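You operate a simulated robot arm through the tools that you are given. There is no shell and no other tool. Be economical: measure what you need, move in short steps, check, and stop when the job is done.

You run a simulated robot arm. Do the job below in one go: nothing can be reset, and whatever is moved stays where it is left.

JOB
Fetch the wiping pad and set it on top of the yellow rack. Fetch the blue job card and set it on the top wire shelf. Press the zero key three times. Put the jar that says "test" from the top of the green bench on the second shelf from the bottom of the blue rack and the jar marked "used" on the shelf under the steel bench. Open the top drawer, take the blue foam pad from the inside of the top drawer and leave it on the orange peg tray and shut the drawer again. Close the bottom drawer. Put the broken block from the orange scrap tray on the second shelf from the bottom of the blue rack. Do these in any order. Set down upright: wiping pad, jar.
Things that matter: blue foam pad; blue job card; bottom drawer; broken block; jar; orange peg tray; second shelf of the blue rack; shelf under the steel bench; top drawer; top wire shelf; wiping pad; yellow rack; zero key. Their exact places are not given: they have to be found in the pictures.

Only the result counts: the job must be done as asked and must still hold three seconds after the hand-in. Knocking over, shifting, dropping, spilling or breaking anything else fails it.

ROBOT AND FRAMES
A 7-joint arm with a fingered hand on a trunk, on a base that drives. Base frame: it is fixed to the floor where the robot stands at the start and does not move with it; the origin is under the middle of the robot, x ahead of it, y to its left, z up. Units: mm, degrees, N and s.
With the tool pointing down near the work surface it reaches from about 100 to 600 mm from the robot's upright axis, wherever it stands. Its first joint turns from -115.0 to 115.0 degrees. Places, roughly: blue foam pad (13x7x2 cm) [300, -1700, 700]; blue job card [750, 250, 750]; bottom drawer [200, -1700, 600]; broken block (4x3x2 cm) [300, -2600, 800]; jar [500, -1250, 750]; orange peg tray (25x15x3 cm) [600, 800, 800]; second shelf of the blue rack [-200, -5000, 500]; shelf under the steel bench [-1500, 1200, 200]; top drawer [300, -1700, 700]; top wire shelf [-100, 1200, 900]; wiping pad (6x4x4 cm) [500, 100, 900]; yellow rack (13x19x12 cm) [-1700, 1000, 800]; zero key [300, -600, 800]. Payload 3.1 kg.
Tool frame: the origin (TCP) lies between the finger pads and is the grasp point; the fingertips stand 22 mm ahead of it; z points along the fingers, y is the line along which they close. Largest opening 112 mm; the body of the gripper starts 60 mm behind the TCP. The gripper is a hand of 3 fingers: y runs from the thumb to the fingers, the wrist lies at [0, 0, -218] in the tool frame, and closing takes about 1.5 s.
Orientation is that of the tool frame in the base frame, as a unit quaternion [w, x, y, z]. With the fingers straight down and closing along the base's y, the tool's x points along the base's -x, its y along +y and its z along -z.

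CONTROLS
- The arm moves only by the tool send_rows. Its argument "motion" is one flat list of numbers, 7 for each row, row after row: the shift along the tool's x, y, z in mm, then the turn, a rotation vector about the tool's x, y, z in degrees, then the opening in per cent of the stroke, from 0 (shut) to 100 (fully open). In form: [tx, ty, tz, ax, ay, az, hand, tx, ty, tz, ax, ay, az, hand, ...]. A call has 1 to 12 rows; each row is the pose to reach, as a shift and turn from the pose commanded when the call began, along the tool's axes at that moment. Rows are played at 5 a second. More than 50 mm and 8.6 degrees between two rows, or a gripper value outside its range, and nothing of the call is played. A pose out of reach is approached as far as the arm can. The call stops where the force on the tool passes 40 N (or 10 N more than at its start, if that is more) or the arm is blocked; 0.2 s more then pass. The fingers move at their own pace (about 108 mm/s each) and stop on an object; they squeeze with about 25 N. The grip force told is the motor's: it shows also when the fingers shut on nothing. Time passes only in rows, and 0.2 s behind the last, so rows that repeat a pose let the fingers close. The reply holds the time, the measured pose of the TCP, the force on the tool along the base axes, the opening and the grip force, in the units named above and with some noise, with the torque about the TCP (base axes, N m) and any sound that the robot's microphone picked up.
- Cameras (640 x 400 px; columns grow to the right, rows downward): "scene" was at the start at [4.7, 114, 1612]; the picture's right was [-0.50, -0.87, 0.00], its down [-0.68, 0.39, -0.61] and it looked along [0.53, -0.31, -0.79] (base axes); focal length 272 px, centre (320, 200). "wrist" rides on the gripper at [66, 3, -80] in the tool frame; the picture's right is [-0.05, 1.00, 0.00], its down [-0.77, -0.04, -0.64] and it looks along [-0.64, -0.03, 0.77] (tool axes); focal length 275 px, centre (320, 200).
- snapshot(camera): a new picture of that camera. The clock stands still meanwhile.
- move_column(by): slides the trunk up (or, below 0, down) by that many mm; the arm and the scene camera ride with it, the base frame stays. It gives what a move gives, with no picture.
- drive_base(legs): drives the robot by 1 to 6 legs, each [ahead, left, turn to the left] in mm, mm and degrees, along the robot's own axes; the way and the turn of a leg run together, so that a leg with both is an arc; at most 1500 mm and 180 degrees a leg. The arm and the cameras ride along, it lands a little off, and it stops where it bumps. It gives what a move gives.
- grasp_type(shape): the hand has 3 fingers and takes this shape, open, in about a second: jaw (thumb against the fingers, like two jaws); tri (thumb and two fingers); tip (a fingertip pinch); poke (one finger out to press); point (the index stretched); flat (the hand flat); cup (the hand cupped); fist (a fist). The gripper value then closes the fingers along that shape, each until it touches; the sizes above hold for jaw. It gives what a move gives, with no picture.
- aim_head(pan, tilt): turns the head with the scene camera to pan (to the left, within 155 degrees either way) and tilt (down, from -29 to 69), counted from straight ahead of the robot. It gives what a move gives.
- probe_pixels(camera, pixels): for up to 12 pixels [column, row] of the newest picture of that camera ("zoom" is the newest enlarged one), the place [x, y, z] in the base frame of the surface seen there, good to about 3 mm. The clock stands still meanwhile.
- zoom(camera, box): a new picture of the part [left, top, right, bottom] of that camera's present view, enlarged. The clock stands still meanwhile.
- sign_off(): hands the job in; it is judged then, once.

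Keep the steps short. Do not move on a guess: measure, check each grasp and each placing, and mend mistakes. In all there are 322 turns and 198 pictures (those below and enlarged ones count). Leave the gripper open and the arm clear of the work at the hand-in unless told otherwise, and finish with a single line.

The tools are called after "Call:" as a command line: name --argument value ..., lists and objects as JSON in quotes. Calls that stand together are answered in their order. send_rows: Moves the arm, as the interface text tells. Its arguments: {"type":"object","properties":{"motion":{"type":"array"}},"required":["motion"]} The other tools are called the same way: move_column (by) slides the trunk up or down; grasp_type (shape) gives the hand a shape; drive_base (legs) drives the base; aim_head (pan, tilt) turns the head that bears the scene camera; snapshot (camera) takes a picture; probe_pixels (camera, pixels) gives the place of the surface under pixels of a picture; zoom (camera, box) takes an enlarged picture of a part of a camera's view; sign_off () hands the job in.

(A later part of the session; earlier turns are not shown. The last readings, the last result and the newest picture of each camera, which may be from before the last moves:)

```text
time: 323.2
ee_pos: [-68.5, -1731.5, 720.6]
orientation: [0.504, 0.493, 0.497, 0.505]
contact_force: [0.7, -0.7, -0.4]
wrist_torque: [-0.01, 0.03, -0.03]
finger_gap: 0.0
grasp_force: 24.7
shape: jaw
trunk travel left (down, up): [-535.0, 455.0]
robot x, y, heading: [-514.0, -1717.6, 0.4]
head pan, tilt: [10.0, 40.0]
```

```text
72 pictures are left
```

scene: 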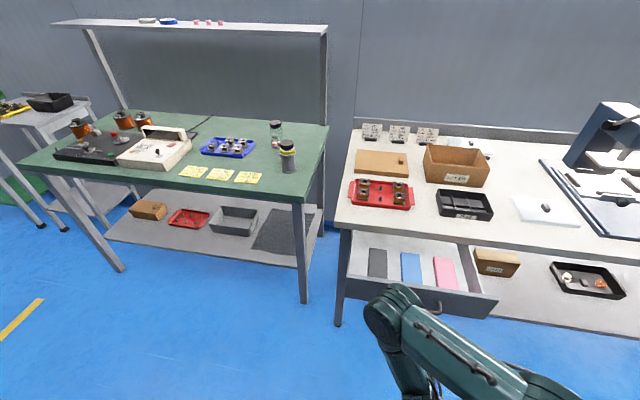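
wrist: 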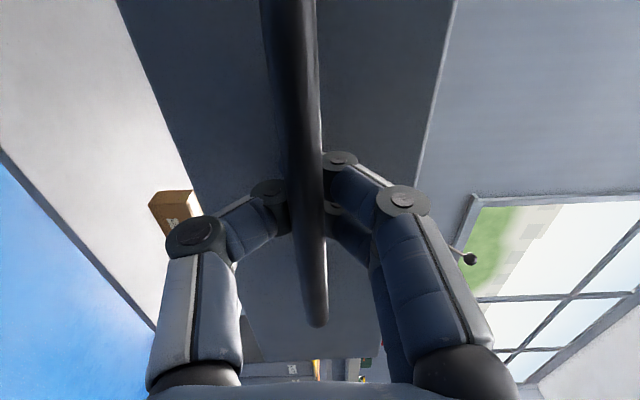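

The drawer is open ~200 mm, showing dark, blue and pink pads. I zoom and probe the blue one.

Call:
zoom --camera "scene" --box '[335, 230, 515, 330]'

Call:
probe_pixels --camera "scene" --pixels '[[402, 255], [420, 254], [405, 282], [424, 282], [412, 268], [395, 268], [430, 268], [377, 263], [445, 272], [412, 250], [416, 287], [400, 297]]'

```text
3.56 times, centred on (425, 280) of scene
```

zoom: 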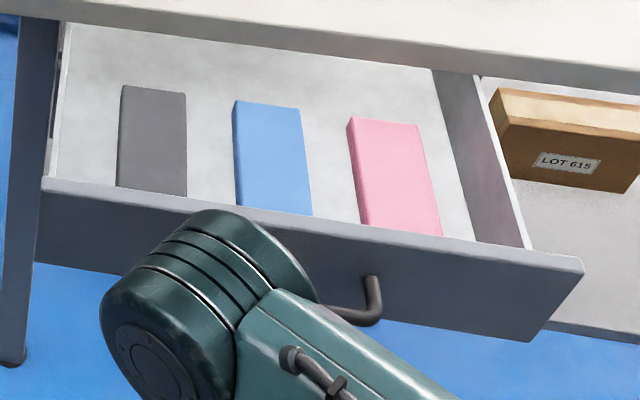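

```text
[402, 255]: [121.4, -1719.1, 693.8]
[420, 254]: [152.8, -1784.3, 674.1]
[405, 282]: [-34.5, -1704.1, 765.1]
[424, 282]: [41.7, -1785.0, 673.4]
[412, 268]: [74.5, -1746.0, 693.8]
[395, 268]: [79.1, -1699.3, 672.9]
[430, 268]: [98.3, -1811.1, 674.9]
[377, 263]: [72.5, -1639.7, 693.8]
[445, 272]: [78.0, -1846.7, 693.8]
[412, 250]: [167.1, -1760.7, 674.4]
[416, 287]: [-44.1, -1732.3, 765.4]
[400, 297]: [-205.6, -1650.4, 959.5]
```

Blue pad lies flat: centre ≈(62,-1746), top z 694, width 70 along y, floor z 673. I unhook: open, back off, then restore the hand to pointing down.

Call:
send_rows --motion '[0, 0, 3, 0, 0, 0, 15, 0, 0, 3, 0, 0, 0, 36, 0, 0, 3, 0, 0, 0, 36, 0, 0, 3, 0, 0, 0, 36, 0, 0, -20, 0, 0, 0, 36, 0, 0, -50, 0, 0, 0, 36, 0, 0, -80, 0, 0, 0, 36]'

Call:
drive_base --legs '[[-150, 0, 0]]'

Call:
snapshot --camera "scene"

```text
time: 325.0
ee_pos: [-126.6, -1762.9, 720.2]
orientation: [0.534, 0.528, 0.46, 0.473]
contact_force: [0.0, 0.5, -1.3]
wrist_torque: [0.03, -0.04, 0.01]
finger_gap: 39.7
grasp_force: 0.0
shape: jaw
out of reach, approached as far as the arm can: row 7
trunk travel left (down, up): [-535.0, 455.0]
robot x, y, heading: [-514.5, -1719.6, 0.3]
head pan, tilt: [10.0, 40.0]
stopped in row 7: the arm was blocked; the commanded pose is now the measured one
```

```text
time: 326.4
ee_pos: [-278.7, -1764.9, 720.4]
orientation: [0.535, 0.526, 0.46, 0.475]
contact_force: [0.2, 0.0, 0.2]
wrist_torque: [0.0, 0.0, -0.01]
finger_gap: 40.0
grasp_force: 0.2
shape: jaw
trunk travel left (down, up): [-535.0, 455.0]
robot x, y, heading: [-665.9, -1720.3, 0.6]
head pan, tilt: [10.0, 40.0]
```

```text
70 pictures are left
```

scene: 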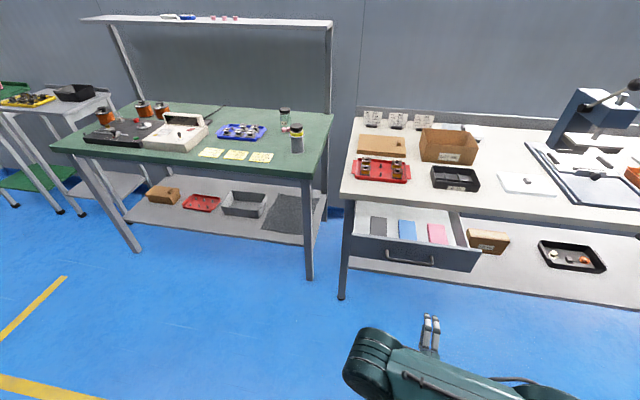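

I unroll the hand.

Call:
send_rows --motion '[0, 0, 15, 0, 0, -8.3, 60, 0, 0, 30, 0, 0, -16.6, 78, 0, 0, 45, 0, 0, -24.9, 78, 0, 0, 60, 0, 0, -33.2, 78, 0, 0, 75, 0, 0, -41.5, 78, 0, 0, 90, 0, 0, -49.8, 78, 0, 0, 105, 0, 0, -58.1, 78, 0, 0, 120, 0, 0, -66.4, 78, 0, 0, 120, 0, 0, -74.7, 78, 0, 0, 120, 0, 0, -83, 78, 0, 0, 120, 0, 0, -90, 78]'

Call:
move_column --by 200

Call:
send_rows --motion '[0, 0, 0, 0, 8.3, 0, 78, 0, 0, 0, 0, 16.6, 0, 78, 0, 0, 0, 0, 24.9, 0, 78, 0, 0, 0, 0, 33.2, 0, 78, 0, 0, 0, 0, 41.5, 0, 78, 0, 0, 0, 0, 49.8, 0, 78, 0, 0, 0, 0, 58.1, 0, 78, 0, 0, 0, 0, 66.4, 0, 78, 0, 0, 0, 0, 74.7, 0, 78, 0, 0, 0, 0, 83, 0, 78, 0, 0, 0, 0, 90, 0, 78]'

```text
time: 328.8
ee_pos: [-159.4, -1780.0, 721.9]
orientation: [0.713, 0.046, 0.699, -0.043]
contact_force: [-0.3, -0.9, 0.3]
wrist_torque: [0.04, 0.01, -0.04]
finger_gap: 87.2
grasp_force: 0.1
shape: jaw
trunk travel left (down, up): [-535.0, 455.0]
robot x, y, heading: [-662.7, -1721.3, 0.4]
head pan, tilt: [10.0, 40.0]
```

```text
time: 331.0
ee_pos: [-159.6, -1779.4, 921.9]
orientation: [0.712, 0.048, 0.699, -0.043]
contact_force: [-0.6, 0.2, -0.6]
wrist_torque: [-0.02, 0.0, 0.0]
finger_gap: 87.1
grasp_force: 0.1
shape: jaw
trunk travel left (down, up): [-735.0, 255.0]
robot x, y, heading: [-670.0, -1719.3, 0.2]
head pan, tilt: [10.0, 40.0]
```

```text
time: 333.4
ee_pos: [-157.5, -1781.5, 922.3]
orientation: [0.008, 0.064, 0.998, 0.002]
contact_force: [0.7, 0.3, 0.4]
wrist_torque: [0.0, 0.0, -0.02]
finger_gap: 87.1
grasp_force: 0.1
shape: jaw
trunk travel left (down, up): [-735.0, 255.0]
robot x, y, heading: [-665.9, -1718.8, 0.3]
head pan, tilt: [10.0, 40.0]
```

Call:
send_rows --motion '[0, 18, 0, 0, 0.4, -3.6, 78, 0, 36, 0, 0, 0.9, -7.3, 78]'

Call:
drive_base --legs '[[215, 0, -0.3]]'

Call:
snapshot --camera "wrist"

```text
time: 334.0
ee_pos: [-152.7, -1744.8, 920.0]
orientation: [0.003, 0.0, 1.0, 0.002]
contact_force: [-0.1, 0.0, 0.3]
wrist_torque: [-0.01, -0.01, -0.01]
finger_gap: 87.1
grasp_force: 0.1
shape: jaw
trunk travel left (down, up): [-735.0, 255.0]
robot x, y, heading: [-665.0, -1720.8, 0.5]
head pan, tilt: [10.0, 40.0]
```

```text
time: 335.6
ee_pos: [58.9, -1745.9, 920.1]
orientation: [0.002, 0.002, 1.0, 0.004]
contact_force: [0.0, 0.3, 0.3]
wrist_torque: [-0.01, 0.01, -0.01]
finger_gap: 87.0
grasp_force: 0.1
shape: jaw
trunk travel left (down, up): [-735.0, 255.0]
robot x, y, heading: [-453.2, -1722.0, 0.1]
head pan, tilt: [10.0, 40.0]
```

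```text
69 pictures are left
```

wrist: 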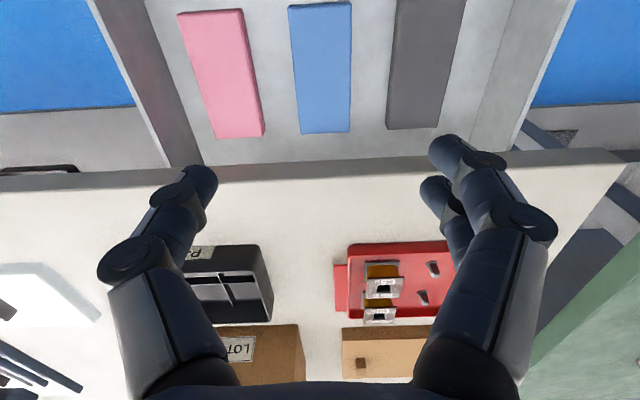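

Call:
probe_pixels --camera "wrist" --pixels '[[303, 128], [347, 128], [292, 10], [349, 8], [322, 70], [262, 130], [390, 122], [246, 60], [395, 60], [320, 158]]'

```text
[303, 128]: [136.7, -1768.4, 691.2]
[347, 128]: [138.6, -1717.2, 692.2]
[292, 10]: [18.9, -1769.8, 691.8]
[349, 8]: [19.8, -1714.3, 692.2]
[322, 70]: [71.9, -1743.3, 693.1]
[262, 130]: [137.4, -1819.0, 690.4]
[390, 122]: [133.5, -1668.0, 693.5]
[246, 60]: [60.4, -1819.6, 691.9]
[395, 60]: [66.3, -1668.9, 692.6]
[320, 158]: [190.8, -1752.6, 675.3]
```

Blue pad spans x 12…141, y −1772…−1711; its far end is just under the bench edge, so I'll grip, lift slightly, pull back, then raise. Descend.

Call:
send_rows --motion '[-4, 2, 45, 0, 0, 0, 78, -7, 4, 90, 0, 0, 0, 78, -7, 4, 135, 0, 0, 0, 78, -7, 4, 165, 0, 0, 0, 78]'

Call:
snapshot --camera "wrist"

```text
time: 336.6
ee_pos: [67.2, -1743.6, 756.7]
orientation: [0.003, 0.002, 1.0, 0.003]
contact_force: [0.0, -0.5, 0.1]
wrist_torque: [0.01, 0.02, -0.01]
finger_gap: 87.3
grasp_force: 0.0
shape: jaw
trunk travel left (down, up): [-735.0, 255.0]
robot x, y, heading: [-452.0, -1715.7, 0.0]
head pan, tilt: [10.0, 40.0]
```

```text
68 pictures are left
```

wrist: 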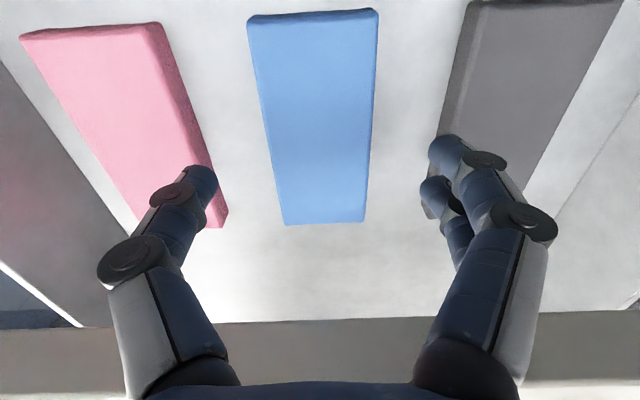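

Call:
send_rows --motion '[0, 1, 0, 0, 0, 0, 70, 0, 1, 30, 0, 0, 0, 70, 0, 1, 52, 0, 0, 0, 70, 0, 1, 60, 0, 0, 0, 70, 0, 1, 60, 0, 0, 0, 70]'

Call:
snapshot --camera "wrist"

```text
time: 337.8
ee_pos: [68.7, -1742.0, 696.2]
orientation: [0.003, 0.002, 1.0, 0.003]
contact_force: [-0.9, -0.3, 0.3]
wrist_torque: [0.02, 0.04, -0.01]
finger_gap: 79.0
grasp_force: 0.1
shape: jaw
trunk travel left (down, up): [-735.0, 255.0]
robot x, y, heading: [-452.5, -1719.9, 0.2]
head pan, tilt: [10.0, 40.0]
```

```text
67 pictures are left
```

wrist: 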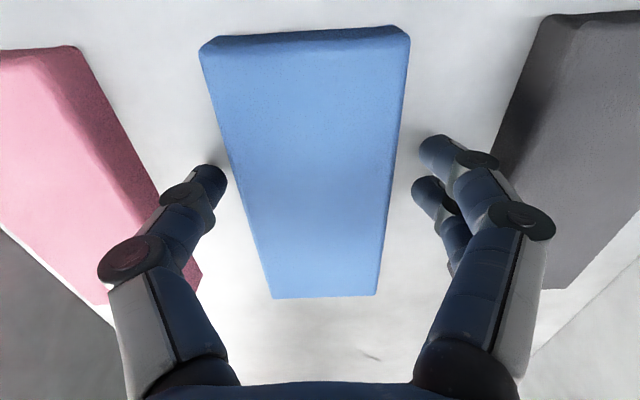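

Call:
send_rows --motion '[0, 0, 0, 0, 0, 0, 50, 0, 0, 0, 0, 0, 0, 35, 0, 0, 0, 0, 0, 0, 35, 0, 0, 0, 0, 0, 0, 30, 0, 0, 0, 0, 0, 0, 30, 0, 0, 0, 0, 0, 0, 30]'

Call:
send_rows --motion '[0, 0, -10, 0, 0, 0, 30, 0, 0, -25, 0, 0, 0, 30, 12, 0, -25, 0, 0, 0, 30, 20, 0, -25, 0, 0, 0, 30]'

Call:
snapshot --camera "wrist"

```text
time: 339.2
ee_pos: [68.1, -1742.1, 697.2]
orientation: [0.002, 0.003, 1.0, 0.003]
contact_force: [-0.3, -0.5, -1.6]
wrist_torque: [0.02, 0.0, 0.01]
finger_gap: 56.0
grasp_force: 25.3
shape: jaw
trunk travel left (down, up): [-735.0, 255.0]
robot x, y, heading: [-455.0, -1716.7, 0.0]
head pan, tilt: [10.0, 40.0]
```

```text
time: 340.2
ee_pos: [45.6, -1740.6, 720.9]
orientation: [0.002, 0.003, 1.0, 0.004]
contact_force: [-0.3, 0.4, -0.8]
wrist_torque: [-0.02, 0.02, 0.0]
finger_gap: 56.0
grasp_force: 24.7
shape: jaw
trunk travel left (down, up): [-735.0, 255.0]
robot x, y, heading: [-451.7, -1719.7, -0.1]
head pan, tilt: [10.0, 40.0]
```

```text
66 pictures are left
```

wrist: 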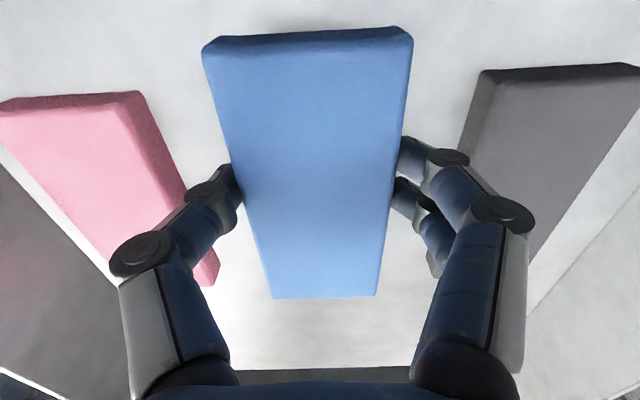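

Held level and clear of the bench edge. I raise by the trunk.

Call:
move_column --by 240

Call:
snapshot --camera "wrist"

```text
time: 342.7
ee_pos: [45.1, -1739.2, 960.4]
orientation: [0.002, 0.002, 1.0, 0.003]
contact_force: [-0.6, -0.9, 0.0]
wrist_torque: [-0.01, -0.05, -0.02]
finger_gap: 55.5
grasp_force: 24.8
shape: jaw
trunk travel left (down, up): [-975.0, 15.0]
robot x, y, heading: [-455.9, -1720.1, 0.2]
head pan, tilt: [10.0, 40.0]
```

```text
65 pictures are left
```

wrist: 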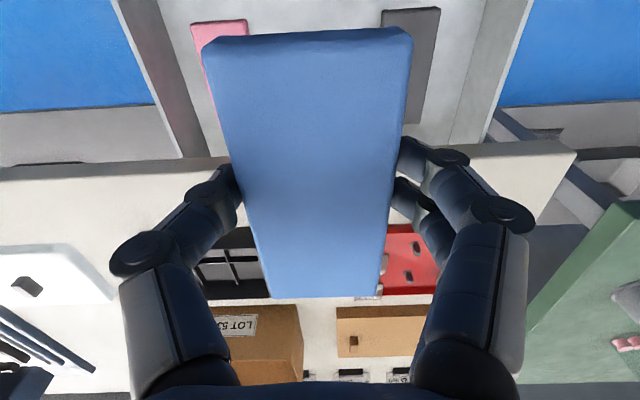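

Now to the orange peg tray: turn left, drive up the aisle, then approach the green table.

Call:
drive_base --legs '[[-100, 0, 0], [0, 0, 90], [1450, 0, 0], [470, 0, 0], [0, 0, -90]]'

Call:
aim_head --pan 35 --tilt 35

Call:
snapshot --camera "scene"

```text
time: 360.7
ee_pos: [-47.9, 204.1, 960.0]
orientation: [0.002, -0.006, 1.0, 0.002]
contact_force: [0.0, -0.1, 0.1]
wrist_torque: [-0.02, -0.02, 0.0]
finger_gap: 55.7
grasp_force: 25.6
shape: jaw
trunk travel left (down, up): [-975.0, 15.0]
robot x, y, heading: [-549.0, 216.4, 1.0]
head pan, tilt: [10.0, 40.0]
```

```text
time: 361.6
ee_pos: [-47.6, 203.6, 960.9]
orientation: [0.002, -0.006, 1.0, 0.003]
contact_force: [0.7, -0.6, -0.5]
wrist_torque: [-0.01, 0.01, 0.0]
finger_gap: 55.7
grasp_force: 24.9
shape: jaw
trunk travel left (down, up): [-975.0, 15.0]
robot x, y, heading: [-545.2, 213.9, 1.2]
head pan, tilt: [35.0, 35.0]
```

```text
64 pictures are left
```

scene: 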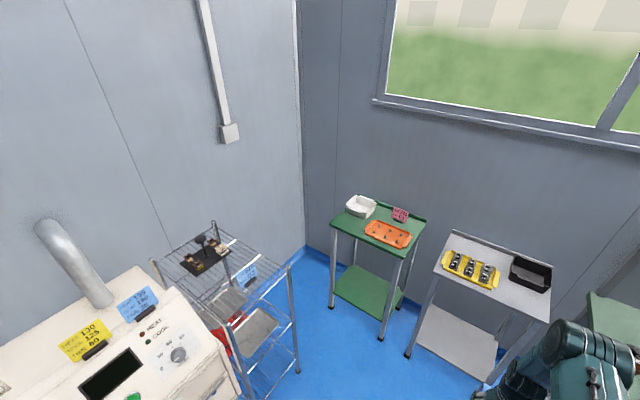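

The card still stands on the wire shelf. I drive to the front of the green table.

Call:
drive_base --legs '[[640, -10, -1.2], [0, 430, 0]]'

Call:
aim_head --pan 15 --tilt 50

Call:
snapshot --camera "scene"

```text
time: 367.4
ee_pos: [593.0, 624.8, 959.8]
orientation: [0.003, 0.005, 1.0, 0.003]
contact_force: [-0.4, -0.2, -0.7]
wrist_torque: [0.01, 0.06, 0.0]
finger_gap: 55.5
grasp_force: 24.8
shape: jaw
trunk travel left (down, up): [-975.0, 15.0]
robot x, y, heading: [95.2, 646.4, -0.3]
head pan, tilt: [35.0, 35.0]
```

```text
time: 368.3
ee_pos: [592.9, 625.9, 961.1]
orientation: [0.003, 0.005, 1.0, 0.003]
contact_force: [-0.5, 0.5, 0.0]
wrist_torque: [-0.01, 0.05, 0.01]
finger_gap: 55.8
grasp_force: 25.1
shape: jaw
trunk travel left (down, up): [-975.0, 15.0]
robot x, y, heading: [92.2, 649.3, 0.2]
head pan, tilt: [15.0, 50.0]
```

```text
63 pictures are left
```

scene: 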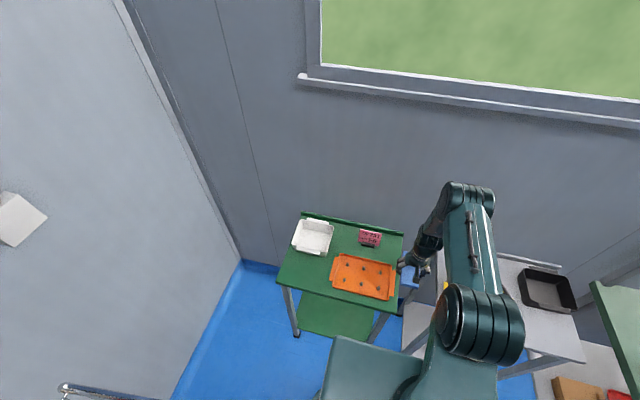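

Call:
zoom --camera "scene" --box '[315, 235, 411, 305]'

Call:
probe_pixels --camera "zoom" --pixels '[[228, 188], [345, 210], [440, 235], [212, 262], [312, 280], [420, 302], [130, 150], [550, 240], [105, 270], [500, 385], [300, 245], [400, 260]]'

```text
5.71 times, centred on (363, 270) of scene
```

zoom: 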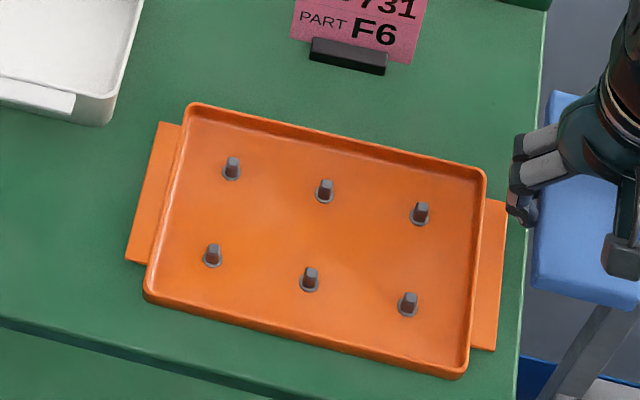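

```text
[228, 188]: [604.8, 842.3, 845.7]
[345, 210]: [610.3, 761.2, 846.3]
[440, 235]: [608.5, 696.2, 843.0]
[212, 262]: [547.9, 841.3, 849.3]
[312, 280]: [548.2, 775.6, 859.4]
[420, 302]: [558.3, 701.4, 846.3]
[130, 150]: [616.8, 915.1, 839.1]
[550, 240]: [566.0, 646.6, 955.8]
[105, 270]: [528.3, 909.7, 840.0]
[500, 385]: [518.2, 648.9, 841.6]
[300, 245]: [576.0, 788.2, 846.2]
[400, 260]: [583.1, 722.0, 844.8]
```

Pegs in 2×3; I probe their tops precisely.

Call:
probe_pixels --camera "zoom" --pixels '[[232, 160], [325, 183], [421, 206], [212, 246], [311, 270], [408, 296], [232, 175], [325, 198], [190, 108], [150, 290], [478, 175], [460, 372]]'

```text
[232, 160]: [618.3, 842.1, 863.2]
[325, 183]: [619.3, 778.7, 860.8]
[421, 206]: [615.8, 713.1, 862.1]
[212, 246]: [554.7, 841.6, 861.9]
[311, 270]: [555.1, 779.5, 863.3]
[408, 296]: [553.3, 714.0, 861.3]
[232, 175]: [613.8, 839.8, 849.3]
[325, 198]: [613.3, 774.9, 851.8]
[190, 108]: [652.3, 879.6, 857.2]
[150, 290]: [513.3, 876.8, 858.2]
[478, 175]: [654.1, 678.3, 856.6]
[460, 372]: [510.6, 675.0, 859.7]
```

Tray rows are 63 mm apart, so I'll lay the pad diagonally on three pegs: centre (570,763), yaw 45°. Move there at height.

Call:
send_rows --motion '[4, 23, 0, 0, 0, -7.5, 30, 8, 46, 0, 0, 0, -15, 30, 12, 69, 0, 0, 0, -22.5, 30, 16, 92, 0, 0, 0, -30, 30, 20, 115, 0, 0, 0, -37.5, 30, 23, 137, 0, 0, 0, -45, 30, 23, 137, 0, 0, 0, -45, 30]'

Call:
zoom --camera "scene" --box '[300, 220, 444, 320]'

Call:
snapshot --camera "wrist"

```text
time: 369.9
ee_pos: [569.9, 763.8, 963.6]
orientation: [0.004, -0.379, 0.925, 0.002]
contact_force: [-0.5, 0.3, -0.3]
wrist_torque: [0.0, -0.02, 0.03]
finger_gap: 55.7
grasp_force: 25.2
shape: jaw
trunk travel left (down, up): [-975.0, 15.0]
robot x, y, heading: [92.8, 650.3, -0.3]
head pan, tilt: [15.0, 50.0]
```

```text
4.00 times, centred on (372, 270) of scene
```

zoom: 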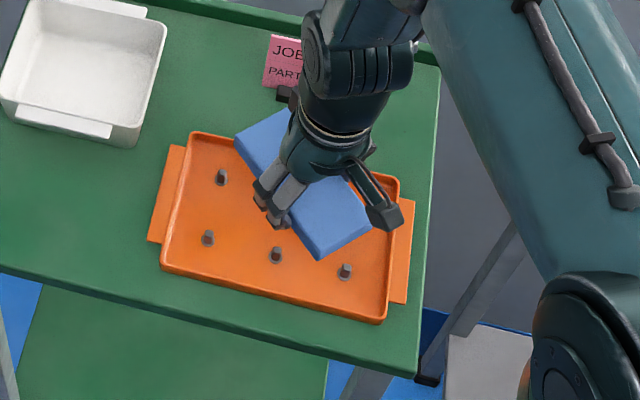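

```text
60 pictures are left
```

wrist: 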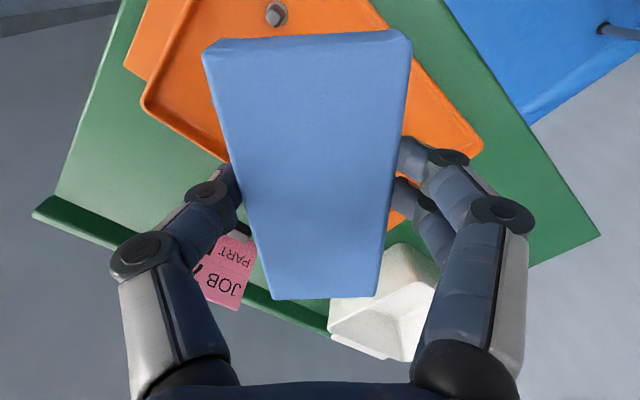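

Orientation is right; I shift 8 mm along the pad to centre it, and lower to just over the pegs.

Call:
send_rows --motion '[8, 0, 25, 0, 0, 0, 30, 8, 0, 50, 0, 0, 0, 30, 8, 0, 66, 0, 0, 0, 30, 8, 0, 72, 0, 0, 0, 30]'

Call:
zoom --camera "scene" --box '[300, 220, 444, 320]'

```text
time: 370.9
ee_pos: [566.4, 756.9, 890.2]
orientation: [0.004, -0.378, 0.926, 0.002]
contact_force: [-1.0, 0.5, -1.0]
wrist_torque: [-0.01, 0.01, 0.04]
finger_gap: 55.8
grasp_force: 25.0
shape: jaw
trunk travel left (down, up): [-975.0, 15.0]
robot x, y, heading: [94.1, 644.1, -0.3]
head pan, tilt: [15.0, 50.0]
```

```text
4.00 times, centred on (372, 270) of scene
```

zoom: 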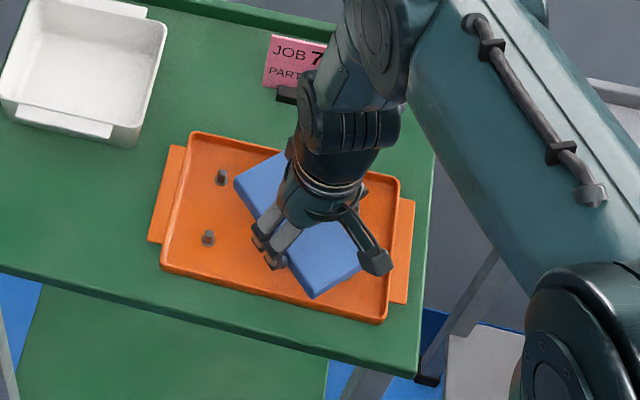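

Call:
send_rows --motion '[0, 0, 1.5, 0, 0, 0, 30, 0, 0, 3, 0, 0, 0, 30, 0, 0, 3, 0, 0, 0, 30]'

```text
time: 371.7
ee_pos: [567.3, 757.2, 887.8]
orientation: [0.003, -0.378, 0.926, 0.002]
contact_force: [0.1, -0.2, 0.2]
wrist_torque: [0.02, 0.01, 0.04]
finger_gap: 55.8
grasp_force: 24.8
shape: jaw
trunk travel left (down, up): [-975.0, 15.0]
robot x, y, heading: [93.9, 647.3, -0.0]
head pan, tilt: [15.0, 50.0]
```

Call:
send_rows --motion '[0, 0, 1.5, 0, 0, 0, 30, 0, 0, 3, 0, 0, 0, 30, 0, 0, 3, 0, 0, 0, 30]'

```text
time: 372.5
ee_pos: [565.8, 757.5, 884.6]
orientation: [0.004, -0.378, 0.926, 0.002]
contact_force: [-0.8, -0.2, 5.6]
wrist_torque: [-0.01, 0.01, 0.01]
finger_gap: 55.8
grasp_force: 24.8
shape: jaw
trunk travel left (down, up): [-975.0, 15.0]
robot x, y, heading: [96.8, 644.8, -0.2]
head pan, tilt: [15.0, 50.0]
```

Light contact with the pegs. I open gently and lift off.

Call:
send_rows --motion '[0, 0, 0, 0, 0, 0, 55, 0, 0, 0, 0, 0, 0, 65, 0, 0, 0, 0, 0, 0, 65, 0, 0, 0, 0, 0, 0, 65, 0, 0, -40, 0, 0, 0, 65, 0, 0, -80, 0, 0, 0, 65, 0, 0, -110, 0, 0, 0, 65]'

Call:
snapshot --camera "wrist"

Call:
zoom --camera "scene" --box '[300, 220, 444, 320]'

```text
time: 374.1
ee_pos: [564.9, 756.2, 991.4]
orientation: [0.003, -0.378, 0.926, 0.002]
contact_force: [-0.3, 0.0, -0.6]
wrist_torque: [0.01, 0.03, -0.01]
finger_gap: 72.6
grasp_force: 0.0
shape: jaw
trunk travel left (down, up): [-975.0, 15.0]
robot x, y, heading: [95.4, 649.4, -0.3]
head pan, tilt: [15.0, 50.0]
```

```text
58 pictures are left
```

wrist: 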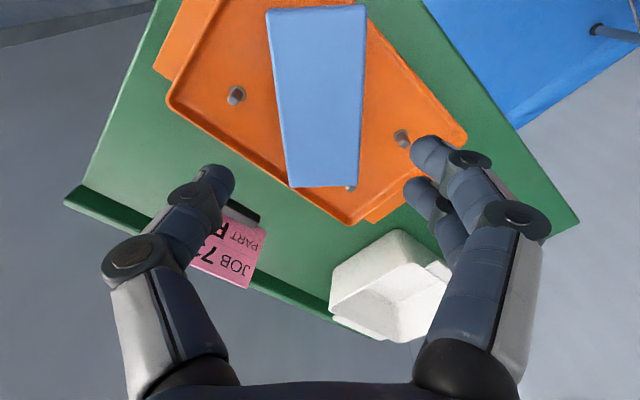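

```text
4.00 times, centred on (372, 270) of scene
```

zoom: 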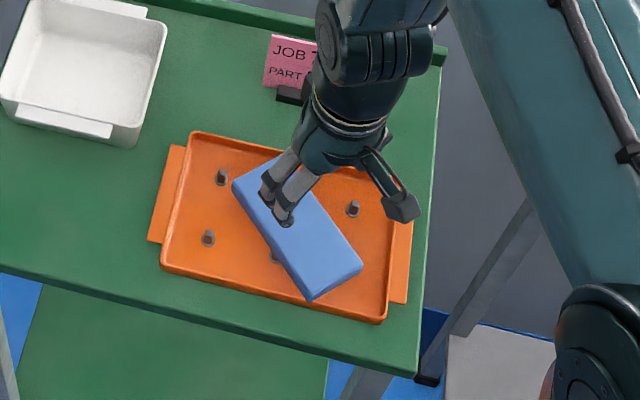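

The blue pad rests on the pegs in the tray. I return to shut the top drawer.

Call:
send_rows --motion '[0, 0, 0, 0, 0, 7.5, 40, 0, 0, 0, 0, 0, 15, 0, 0, 0, 0, 0, 0, 22.5, 0, 0, 0, 0, 0, 0, 30, 0, 0, 0, 0, 0, 0, 37.5, 0, 0, 0, 0, 0, 0, 45, 0]'

Call:
drive_base --legs '[[0, -430, 0], [-650, 0, 0], [0, 0, -90], [1450, 0, 0], [470, 0, 0], [0, 0, 90]]'

Call:
aim_head --pan 10 --tilt 40

Call:
snapshot --camera "scene"

```text
time: 375.5
ee_pos: [565.5, 756.8, 993.4]
orientation: [0.002, 0.006, 1.0, 0.003]
contact_force: [-0.4, 0.6, -0.6]
wrist_torque: [0.02, -0.03, 0.01]
finger_gap: 0.1
grasp_force: 24.8
shape: jaw
trunk travel left (down, up): [-975.0, 15.0]
robot x, y, heading: [92.8, 647.0, -0.1]
head pan, tilt: [15.0, 50.0]
```

```text
time: 398.4
ee_pos: [6.6, -1591.4, 993.4]
orientation: [0.002, -0.045, 0.999, 0.003]
contact_force: [0.2, -0.2, -0.2]
wrist_torque: [-0.02, 0.01, 0.02]
finger_gap: 0.0
grasp_force: 25.6
shape: jaw
trunk travel left (down, up): [-975.0, 15.0]
robot x, y, heading: [-452.4, -1747.5, 5.6]
head pan, tilt: [15.0, 50.0]
```

```text
time: 399.1
ee_pos: [6.2, -1592.5, 993.4]
orientation: [0.002, -0.044, 0.999, 0.002]
contact_force: [-0.2, 0.6, -0.4]
wrist_torque: [0.01, -0.01, -0.01]
finger_gap: 0.0
grasp_force: 25.5
shape: jaw
trunk travel left (down, up): [-975.0, 15.0]
robot x, y, heading: [-447.8, -1746.0, 5.7]
head pan, tilt: [10.0, 40.0]
```

```text
56 pictures are left
```

scene: 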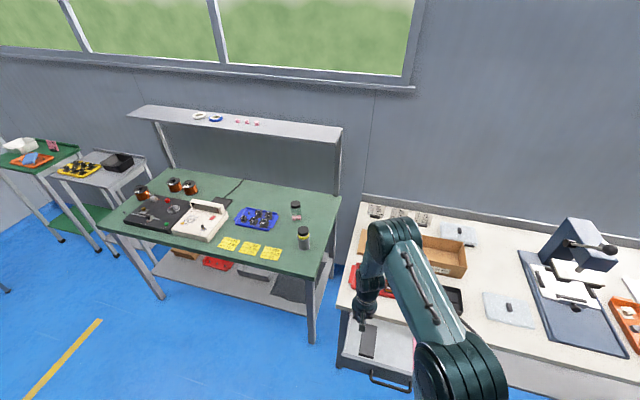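

I back off, square up, bring the hand to level with fingers shut.

Call:
drive_base --legs '[[-300, 0, 0], [0, 0, -5.7]]'

Call:
send_rows --motion '[-10, -9, 0, 0, -8.2, 0, 0, -20, -18, 0, 0, -16.4, 0, 0, -30, -27, 0, 0, -24.6, 0, 0, -40, -36, 0, 0, -32.8, 0, 0, -50, -45, 0, 0, -41, 0, 0, -60, -54, 0, 0, -49.2, 0, 0, -70, -63, 0, 0, -57.4, 0, 0, -80, -72, 0, 0, -65.6, 0, 0, -90, -81, 0, 0, -73.8, 0, 0, -100, -90, 0, 0, -82, 0, 0, -110, -98, 0, 0, -90, 0, 0]'

```text
time: 401.7
ee_pos: [-277.8, -1665.2, 993.8]
orientation: [0.002, 0.004, 1.0, 0.003]
contact_force: [0.2, 0.4, -0.4]
wrist_torque: [0.02, 0.01, -0.01]
finger_gap: 0.0
grasp_force: 25.1
shape: jaw
trunk travel left (down, up): [-975.0, 15.0]
robot x, y, heading: [-752.0, -1773.5, 0.2]
head pan, tilt: [10.0, 40.0]
```

```text
time: 403.5
ee_pos: [-154.0, -1714.4, 1066.8]
orientation: [0.568, 0.028, 0.822, 0.027]
contact_force: [0.1, 0.7, -0.4]
wrist_torque: [0.01, 0.03, 0.03]
finger_gap: 0.2
grasp_force: 25.3
shape: jaw
trunk travel left (down, up): [-975.0, 15.0]
robot x, y, heading: [-748.2, -1773.8, 0.0]
head pan, tilt: [10.0, 40.0]
stopped in row 8: the arm was blocked; the commanded pose is now the measured one
```

The arm was blocked near level; I continue in smaller steps with some forward reach.

Call:
send_rows --motion '[10, 0, 25, 0, -5, 0, 0, 20, 0, 50, 0, -10, 0, 0, 30, 0, 75, 0, -15, 0, 0, 35, 0, 90, 0, -19, 0, 0]'

Call:
snapshot --camera "scene"

```text
time: 404.5
ee_pos: [-84.0, -1702.2, 1001.5]
orientation: [0.695, 0.027, 0.718, 0.025]
contact_force: [-0.7, -0.4, 0.7]
wrist_torque: [0.02, -0.05, -0.02]
finger_gap: 0.1
grasp_force: 25.3
shape: jaw
trunk travel left (down, up): [-975.0, 15.0]
robot x, y, heading: [-750.0, -1777.8, 0.1]
head pan, tilt: [10.0, 40.0]
```

```text
55 pictures are left
```

scene: 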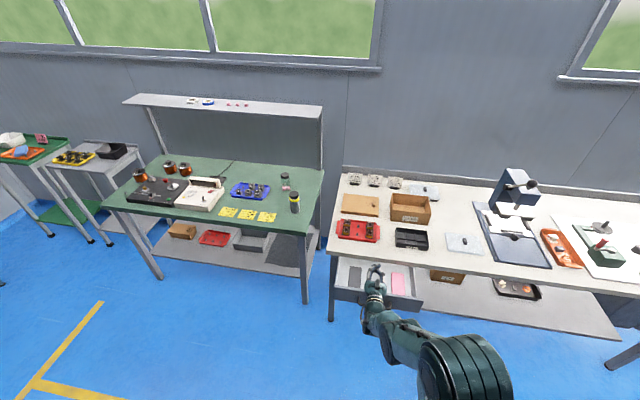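

Level now. I back off 120, lower the trunk to z≈688 and check alignment with the drawer front.

Call:
drive_base --legs '[[-130, -30, 0]]'

Call:
move_column --by -313

Call:
snapshot --camera "wrist"

```text
time: 405.8
ee_pos: [-213.0, -1736.6, 1002.9]
orientation: [0.695, 0.03, 0.718, 0.025]
contact_force: [-0.1, 0.0, 0.5]
wrist_torque: [-0.02, 0.01, 0.01]
finger_gap: 0.0
grasp_force: 25.1
shape: jaw
trunk travel left (down, up): [-975.0, 15.0]
robot x, y, heading: [-876.1, -1804.9, 0.4]
head pan, tilt: [10.0, 40.0]
```

```text
time: 408.9
ee_pos: [-213.3, -1735.5, 689.8]
orientation: [0.696, 0.029, 0.717, 0.023]
contact_force: [-0.1, 0.6, 0.3]
wrist_torque: [-0.03, 0.03, 0.04]
finger_gap: 0.0
grasp_force: 25.0
shape: jaw
trunk travel left (down, up): [-662.0, 328.0]
robot x, y, heading: [-875.7, -1807.5, 0.3]
head pan, tilt: [10.0, 40.0]
```

```text
54 pictures are left
```

wrist: 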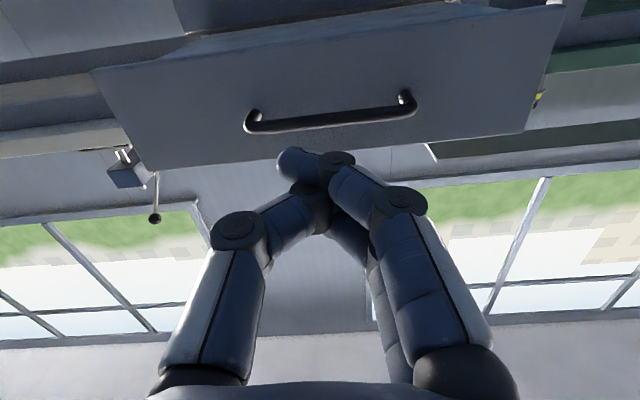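

Call:
move_column --by -6

Call:
drive_base --legs '[[125, 0, 0]]'

Call:
snapshot --camera "wrist"

```text
time: 409.4
ee_pos: [-214.2, -1736.7, 684.5]
orientation: [0.696, 0.029, 0.717, 0.024]
contact_force: [1.1, 1.0, -0.5]
wrist_torque: [0.0, -0.03, -0.01]
finger_gap: 0.0
grasp_force: 24.8
shape: jaw
trunk travel left (down, up): [-656.0, 334.0]
robot x, y, heading: [-879.4, -1807.1, 0.2]
head pan, tilt: [10.0, 40.0]
```

```text
time: 410.7
ee_pos: [-86.5, -1736.4, 683.8]
orientation: [0.695, 0.03, 0.718, 0.024]
contact_force: [0.3, 0.7, 0.0]
wrist_torque: [0.0, -0.01, 0.01]
finger_gap: 0.0
grasp_force: 25.0
shape: jaw
trunk travel left (down, up): [-656.0, 334.0]
robot x, y, heading: [-752.8, -1804.3, 0.1]
head pan, tilt: [10.0, 40.0]
```

```text
53 pictures are left
```

wrist: 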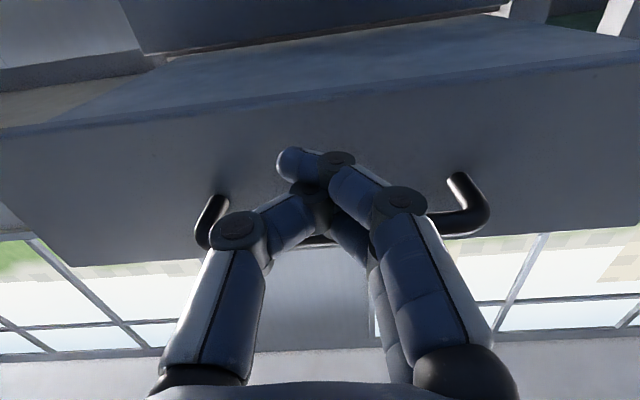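

The tips face the drawer front just below the handle. I push with the base 190 mm, then finish with the arm.

Call:
drive_base --legs '[[190, 0, 0]]'

Call:
snapshot --camera "wrist"

```text
time: 412.3
ee_pos: [106.1, -1732.7, 683.3]
orientation: [0.695, 0.027, 0.718, 0.026]
contact_force: [0.4, -0.3, 0.4]
wrist_torque: [0.0, 0.03, -0.01]
finger_gap: 0.0
grasp_force: 25.3
shape: jaw
trunk travel left (down, up): [-656.0, 334.0]
robot x, y, heading: [-558.5, -1802.7, 0.1]
head pan, tilt: [10.0, 40.0]
```

```text
52 pictures are left
```

wrist: 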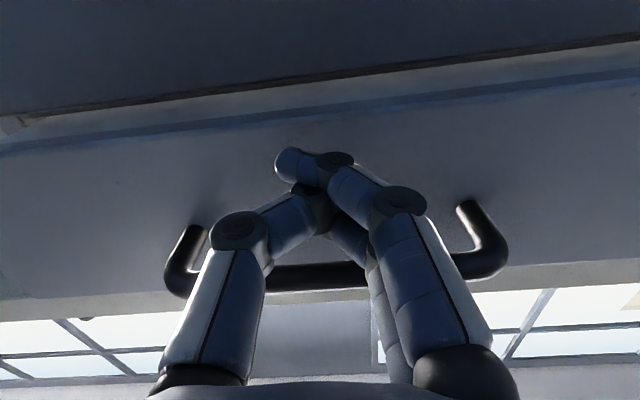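

Nearly shut. I push the rest with the arm.

Call:
send_rows --motion '[0, 0, 12, 0, 0, 0, 0, 0, 0, 24, 0, 0, 0, 0, 0, 0, 36, 0, 0, 0, 0, 0, 0, 44, 0, 0, 0, 0, 0, 0, 50, 0, 0, 0, 0, 0, 0, 56, 0, 0, 0, 0]'

Call:
snapshot --camera "wrist"

```text
time: 413.5
ee_pos: [132.2, -1735.1, 693.4]
orientation: [0.683, 0.025, 0.729, 0.025]
contact_force: [-0.5, 2.5, -19.1]
wrist_torque: [-0.34, -0.29, -0.05]
finger_gap: 0.0
grasp_force: 25.6
shape: jaw
out of reach, approached as far as the arm can: row 1, 2, 3, 4, 5, 6
trunk travel left (down, up): [-656.0, 334.0]
robot x, y, heading: [-561.2, -1805.7, 0.2]
head pan, tilt: [10.0, 40.0]
stopped in row 6: the force on the tool passed its limit at 45 N (the readings are from after the stop); the commanded pose is now the measured one
```

```text
51 pictures are left
```

wrist: 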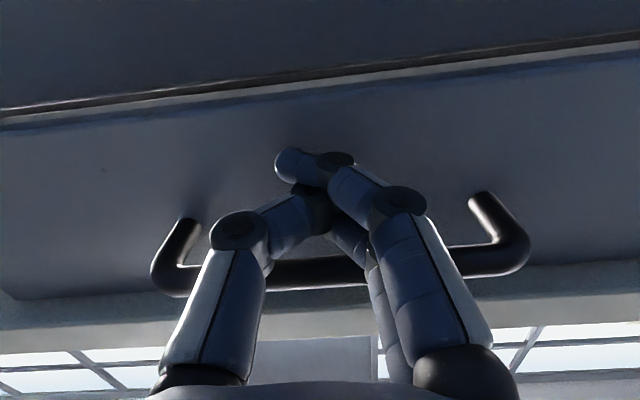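

The arm is at reach limit and rode up under the handle. I ease down 9 mm and back 5, then push with the base.

Call:
send_rows --motion '[5, 0, -8, 0, 0, 0, 0, 10, 0, -10, 0, -1.5, 0, 0]'

Call:
drive_base --legs '[[25, 0, 0]]'

Call:
snapshot --camera "wrist"

```text
time: 414.1
ee_pos: [119.6, -1735.0, 693.5]
orientation: [0.698, 0.026, 0.716, 0.024]
contact_force: [0.3, -1.0, -6.8]
wrist_torque: [-0.11, -0.09, 0.0]
finger_gap: 0.1
grasp_force: 25.4
shape: jaw
out of reach, approached as far as the arm can: row 2
trunk travel left (down, up): [-656.0, 334.0]
robot x, y, heading: [-557.5, -1805.6, 0.5]
head pan, tilt: [10.0, 40.0]
```

```text
time: 414.9
ee_pos: [143.9, -1734.9, 694.0]
orientation: [0.698, 0.026, 0.715, 0.025]
contact_force: [0.0, 0.0, -2.1]
wrist_torque: [0.0, -0.03, 0.0]
finger_gap: 0.2
grasp_force: 25.2
shape: jaw
trunk travel left (down, up): [-656.0, 334.0]
robot x, y, heading: [-536.8, -1805.6, 0.3]
head pan, tilt: [10.0, 40.0]
```

```text
50 pictures are left
```

wrist: 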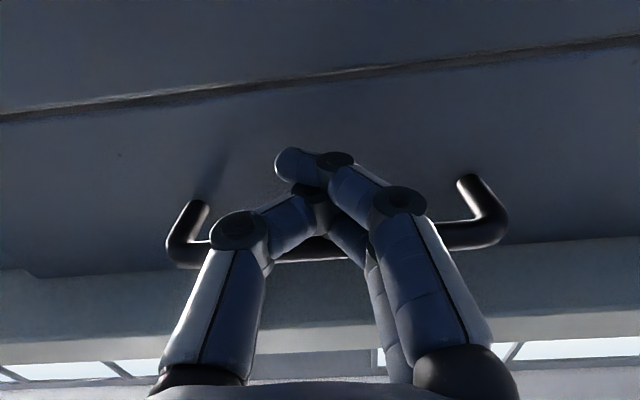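

Call:
move_column --by -5

Call:
drive_base --legs '[[20, 0, 0]]'

Call:
snapshot --camera "wrist"

```text
time: 415.5
ee_pos: [143.9, -1734.5, 688.7]
orientation: [0.699, 0.027, 0.715, 0.023]
contact_force: [-0.2, -0.3, -0.9]
wrist_torque: [0.0, 0.01, 0.03]
finger_gap: 0.0
grasp_force: 25.2
shape: jaw
trunk travel left (down, up): [-651.0, 339.0]
robot x, y, heading: [-536.5, -1801.7, 0.4]
head pan, tilt: [10.0, 40.0]
```

```text
time: 416.3
ee_pos: [161.2, -1734.8, 690.1]
orientation: [0.698, 0.026, 0.715, 0.024]
contact_force: [-16.4, 0.0, -2.6]
wrist_torque: [0.04, -0.04, -0.05]
finger_gap: 0.0
grasp_force: 24.6
shape: jaw
trunk travel left (down, up): [-651.0, 339.0]
robot x, y, heading: [-513.0, -1803.2, 0.4]
head pan, tilt: [10.0, 40.0]
```

```text
49 pictures are left
```

wrist: 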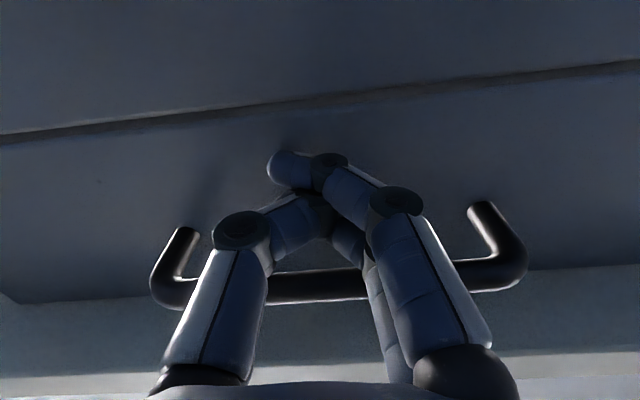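

Contact at 16 N. One more nudge, then back out and check that both fronts are flush.

Call:
drive_base --legs '[[8, 0, 0]]'

Call:
drive_base --legs '[[-350, 0, 0]]'

Call:
aim_head --pan 10 --tilt 30

Call:
snapshot --camera "scene"

```text
time: 417.1
ee_pos: [162.4, -1732.0, 686.4]
orientation: [0.696, 0.023, 0.718, 0.025]
contact_force: [-17.4, -2.1, 5.9]
wrist_torque: [-0.05, -0.12, -0.19]
finger_gap: 0.0
grasp_force: 25.4
shape: jaw
trunk travel left (down, up): [-651.0, 339.0]
robot x, y, heading: [-511.3, -1803.1, 0.6]
head pan, tilt: [10.0, 40.0]
stopped in leg 1: the force on the tool passed its limit at 45 N (the readings are from after the stop); the commanded pose is now the measured one
```

```text
time: 419.4
ee_pos: [-182.8, -1734.6, 684.5]
orientation: [0.695, 0.022, 0.718, 0.025]
contact_force: [0.8, -0.2, -0.9]
wrist_torque: [0.04, 0.05, -0.01]
finger_gap: 0.1
grasp_force: 25.4
shape: jaw
trunk travel left (down, up): [-651.0, 339.0]
robot x, y, heading: [-857.0, -1804.9, 0.8]
head pan, tilt: [10.0, 40.0]
```

```text
time: 420.1
ee_pos: [-182.8, -1734.2, 685.6]
orientation: [0.695, 0.023, 0.718, 0.026]
contact_force: [-0.4, 0.0, -0.1]
wrist_torque: [-0.04, 0.0, 0.02]
finger_gap: 0.0
grasp_force: 25.2
shape: jaw
trunk travel left (down, up): [-651.0, 339.0]
robot x, y, heading: [-857.5, -1806.2, 0.2]
head pan, tilt: [10.0, 30.0]
```

```text
48 pictures are left
```

scene: 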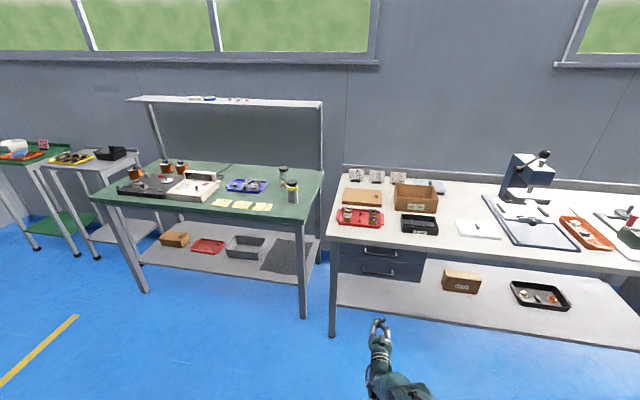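

Call:
probe_pixels --camera "scene" --pixels '[[350, 248], [415, 255], [350, 268], [415, 275], [380, 262]]'

Call:
zoom --camera "scene" --box '[540, 195, 640, 265]'

```text
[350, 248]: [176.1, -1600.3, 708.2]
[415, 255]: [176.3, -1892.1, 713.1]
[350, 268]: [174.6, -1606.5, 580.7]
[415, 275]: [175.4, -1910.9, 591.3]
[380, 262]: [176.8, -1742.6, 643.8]
```

```text
5.71 times, centred on (590, 230) of scene
```

zoom: 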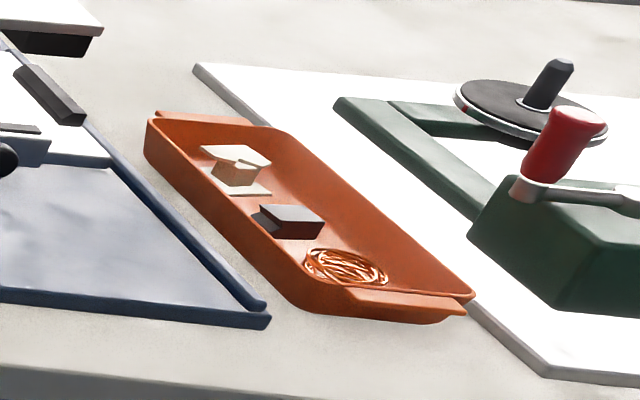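

Both drawers are flush at x≈175. Now the scrap tray holding the broken block: I raise the trunk, point the hand down, and drive right.

Call:
move_column --by 300

Call:
send_rows --motion '[0, 0, -8, 0, 8.2, 0, 0, 0, 0, -16, 0, 16.4, 0, 50, 0, 0, -24, 0, 24.6, 0, 60, 0, 0, -32, 0, 32.8, 0, 60, 0, 0, -40, 0, 41, 0, 60, 0, 0, -48, 0, 49.2, 0, 60, 0, 0, -56, 0, 57.4, 0, 60, 0, 0, -64, 0, 65.6, 0, 60, 0, 0, -72, 0, 73.8, 0, 60, 0, 0, -80, 0, 82, 0, 60, 0, 0, -88, 0, 88, 0, 60]'

Call:
drive_base --legs '[[0, -790, 0]]'

Call:
aim_head --pan 15 --tilt 40

Call:
snapshot --camera "scene"

```text
time: 423.1
ee_pos: [-181.7, -1734.4, 985.6]
orientation: [0.695, 0.024, 0.718, 0.025]
contact_force: [-0.5, -0.7, -0.5]
wrist_torque: [0.05, -0.03, 0.03]
finger_gap: 0.1
grasp_force: 25.0
shape: jaw
trunk travel left (down, up): [-951.0, 39.0]
robot x, y, heading: [-853.0, -1804.7, 0.7]
head pan, tilt: [10.0, 30.0]
```

```text
time: 425.5
ee_pos: [-337.7, -1742.8, 988.4]
orientation: [0.001, -0.002, 0.999, 0.036]
contact_force: [0.3, 0.3, 0.0]
wrist_torque: [0.01, 0.0, 0.0]
finger_gap: 67.2
grasp_force: 0.1
shape: jaw
out of reach, approached as far as the arm can: row 9, 10, 11
trunk travel left (down, up): [-951.0, 39.0]
robot x, y, heading: [-856.4, -1810.9, 0.5]
head pan, tilt: [10.0, 30.0]
```

```text
time: 429.8
ee_pos: [-325.2, -2532.3, 989.3]
orientation: [0.001, -0.007, 0.999, 0.035]
contact_force: [-0.2, 0.7, 1.2]
wrist_torque: [0.03, -0.01, -0.01]
finger_gap: 66.9
grasp_force: 0.0
shape: jaw
trunk travel left (down, up): [-951.0, 39.0]
robot x, y, heading: [-841.5, -2603.0, 1.2]
head pan, tilt: [10.0, 30.0]
```

```text
time: 430.5
ee_pos: [-324.2, -2532.8, 989.9]
orientation: [0.0, -0.007, 0.999, 0.035]
contact_force: [0.4, 0.7, 0.2]
wrist_torque: [0.04, 0.0, 0.02]
finger_gap: 66.7
grasp_force: 0.1
shape: jaw
trunk travel left (down, up): [-951.0, 39.0]
robot x, y, heading: [-844.0, -2604.0, 1.5]
head pan, tilt: [15.0, 40.0]
```

```text
46 pictures are left
```

scene: 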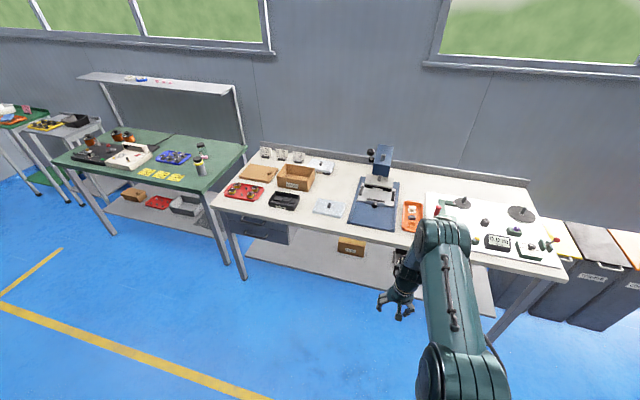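

Call:
zoom --camera "scene" --box '[385, 190, 449, 235]'

Call:
probe_pixels --camera "scene" --pixels '[[412, 205], [411, 215], [412, 222], [405, 212], [420, 210]]'

```text
8.89 times, centred on (417, 212) of scene
```

zoom: 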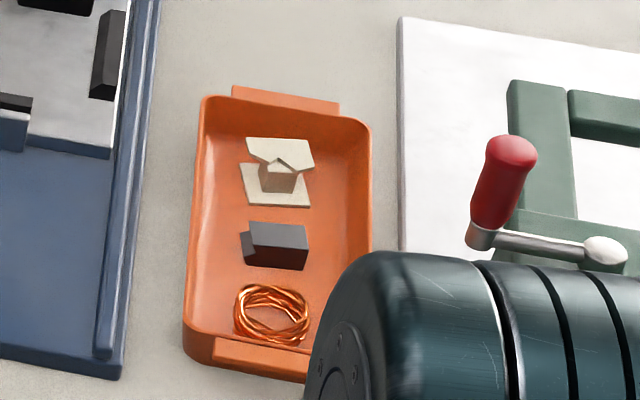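

```text
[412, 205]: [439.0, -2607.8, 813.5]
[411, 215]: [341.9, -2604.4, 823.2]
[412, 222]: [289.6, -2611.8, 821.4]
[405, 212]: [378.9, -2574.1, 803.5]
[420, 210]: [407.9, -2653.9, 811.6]
```

The broken block is the dark one with a chipped corner at about (342,-2604,823). I drive in over the tray.

Call:
drive_base --legs '[[0, -58, -1.5], [645, 0, 0]]'

Call:
snapshot --camera "wrist"

```text
time: 434.7
ee_pos: [338.5, -2611.1, 988.2]
orientation: [0.002, 0.009, 0.999, 0.036]
contact_force: [-0.3, -0.5, 0.6]
wrist_torque: [0.01, -0.01, -0.01]
finger_gap: 67.0
grasp_force: 0.1
shape: jaw
trunk travel left (down, up): [-951.0, 39.0]
robot x, y, heading: [-182.8, -2666.9, -0.6]
head pan, tilt: [15.0, 40.0]
```

```text
44 pictures are left
```

wrist: 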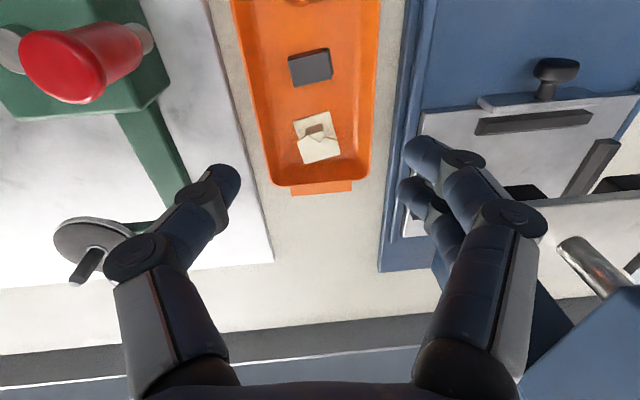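

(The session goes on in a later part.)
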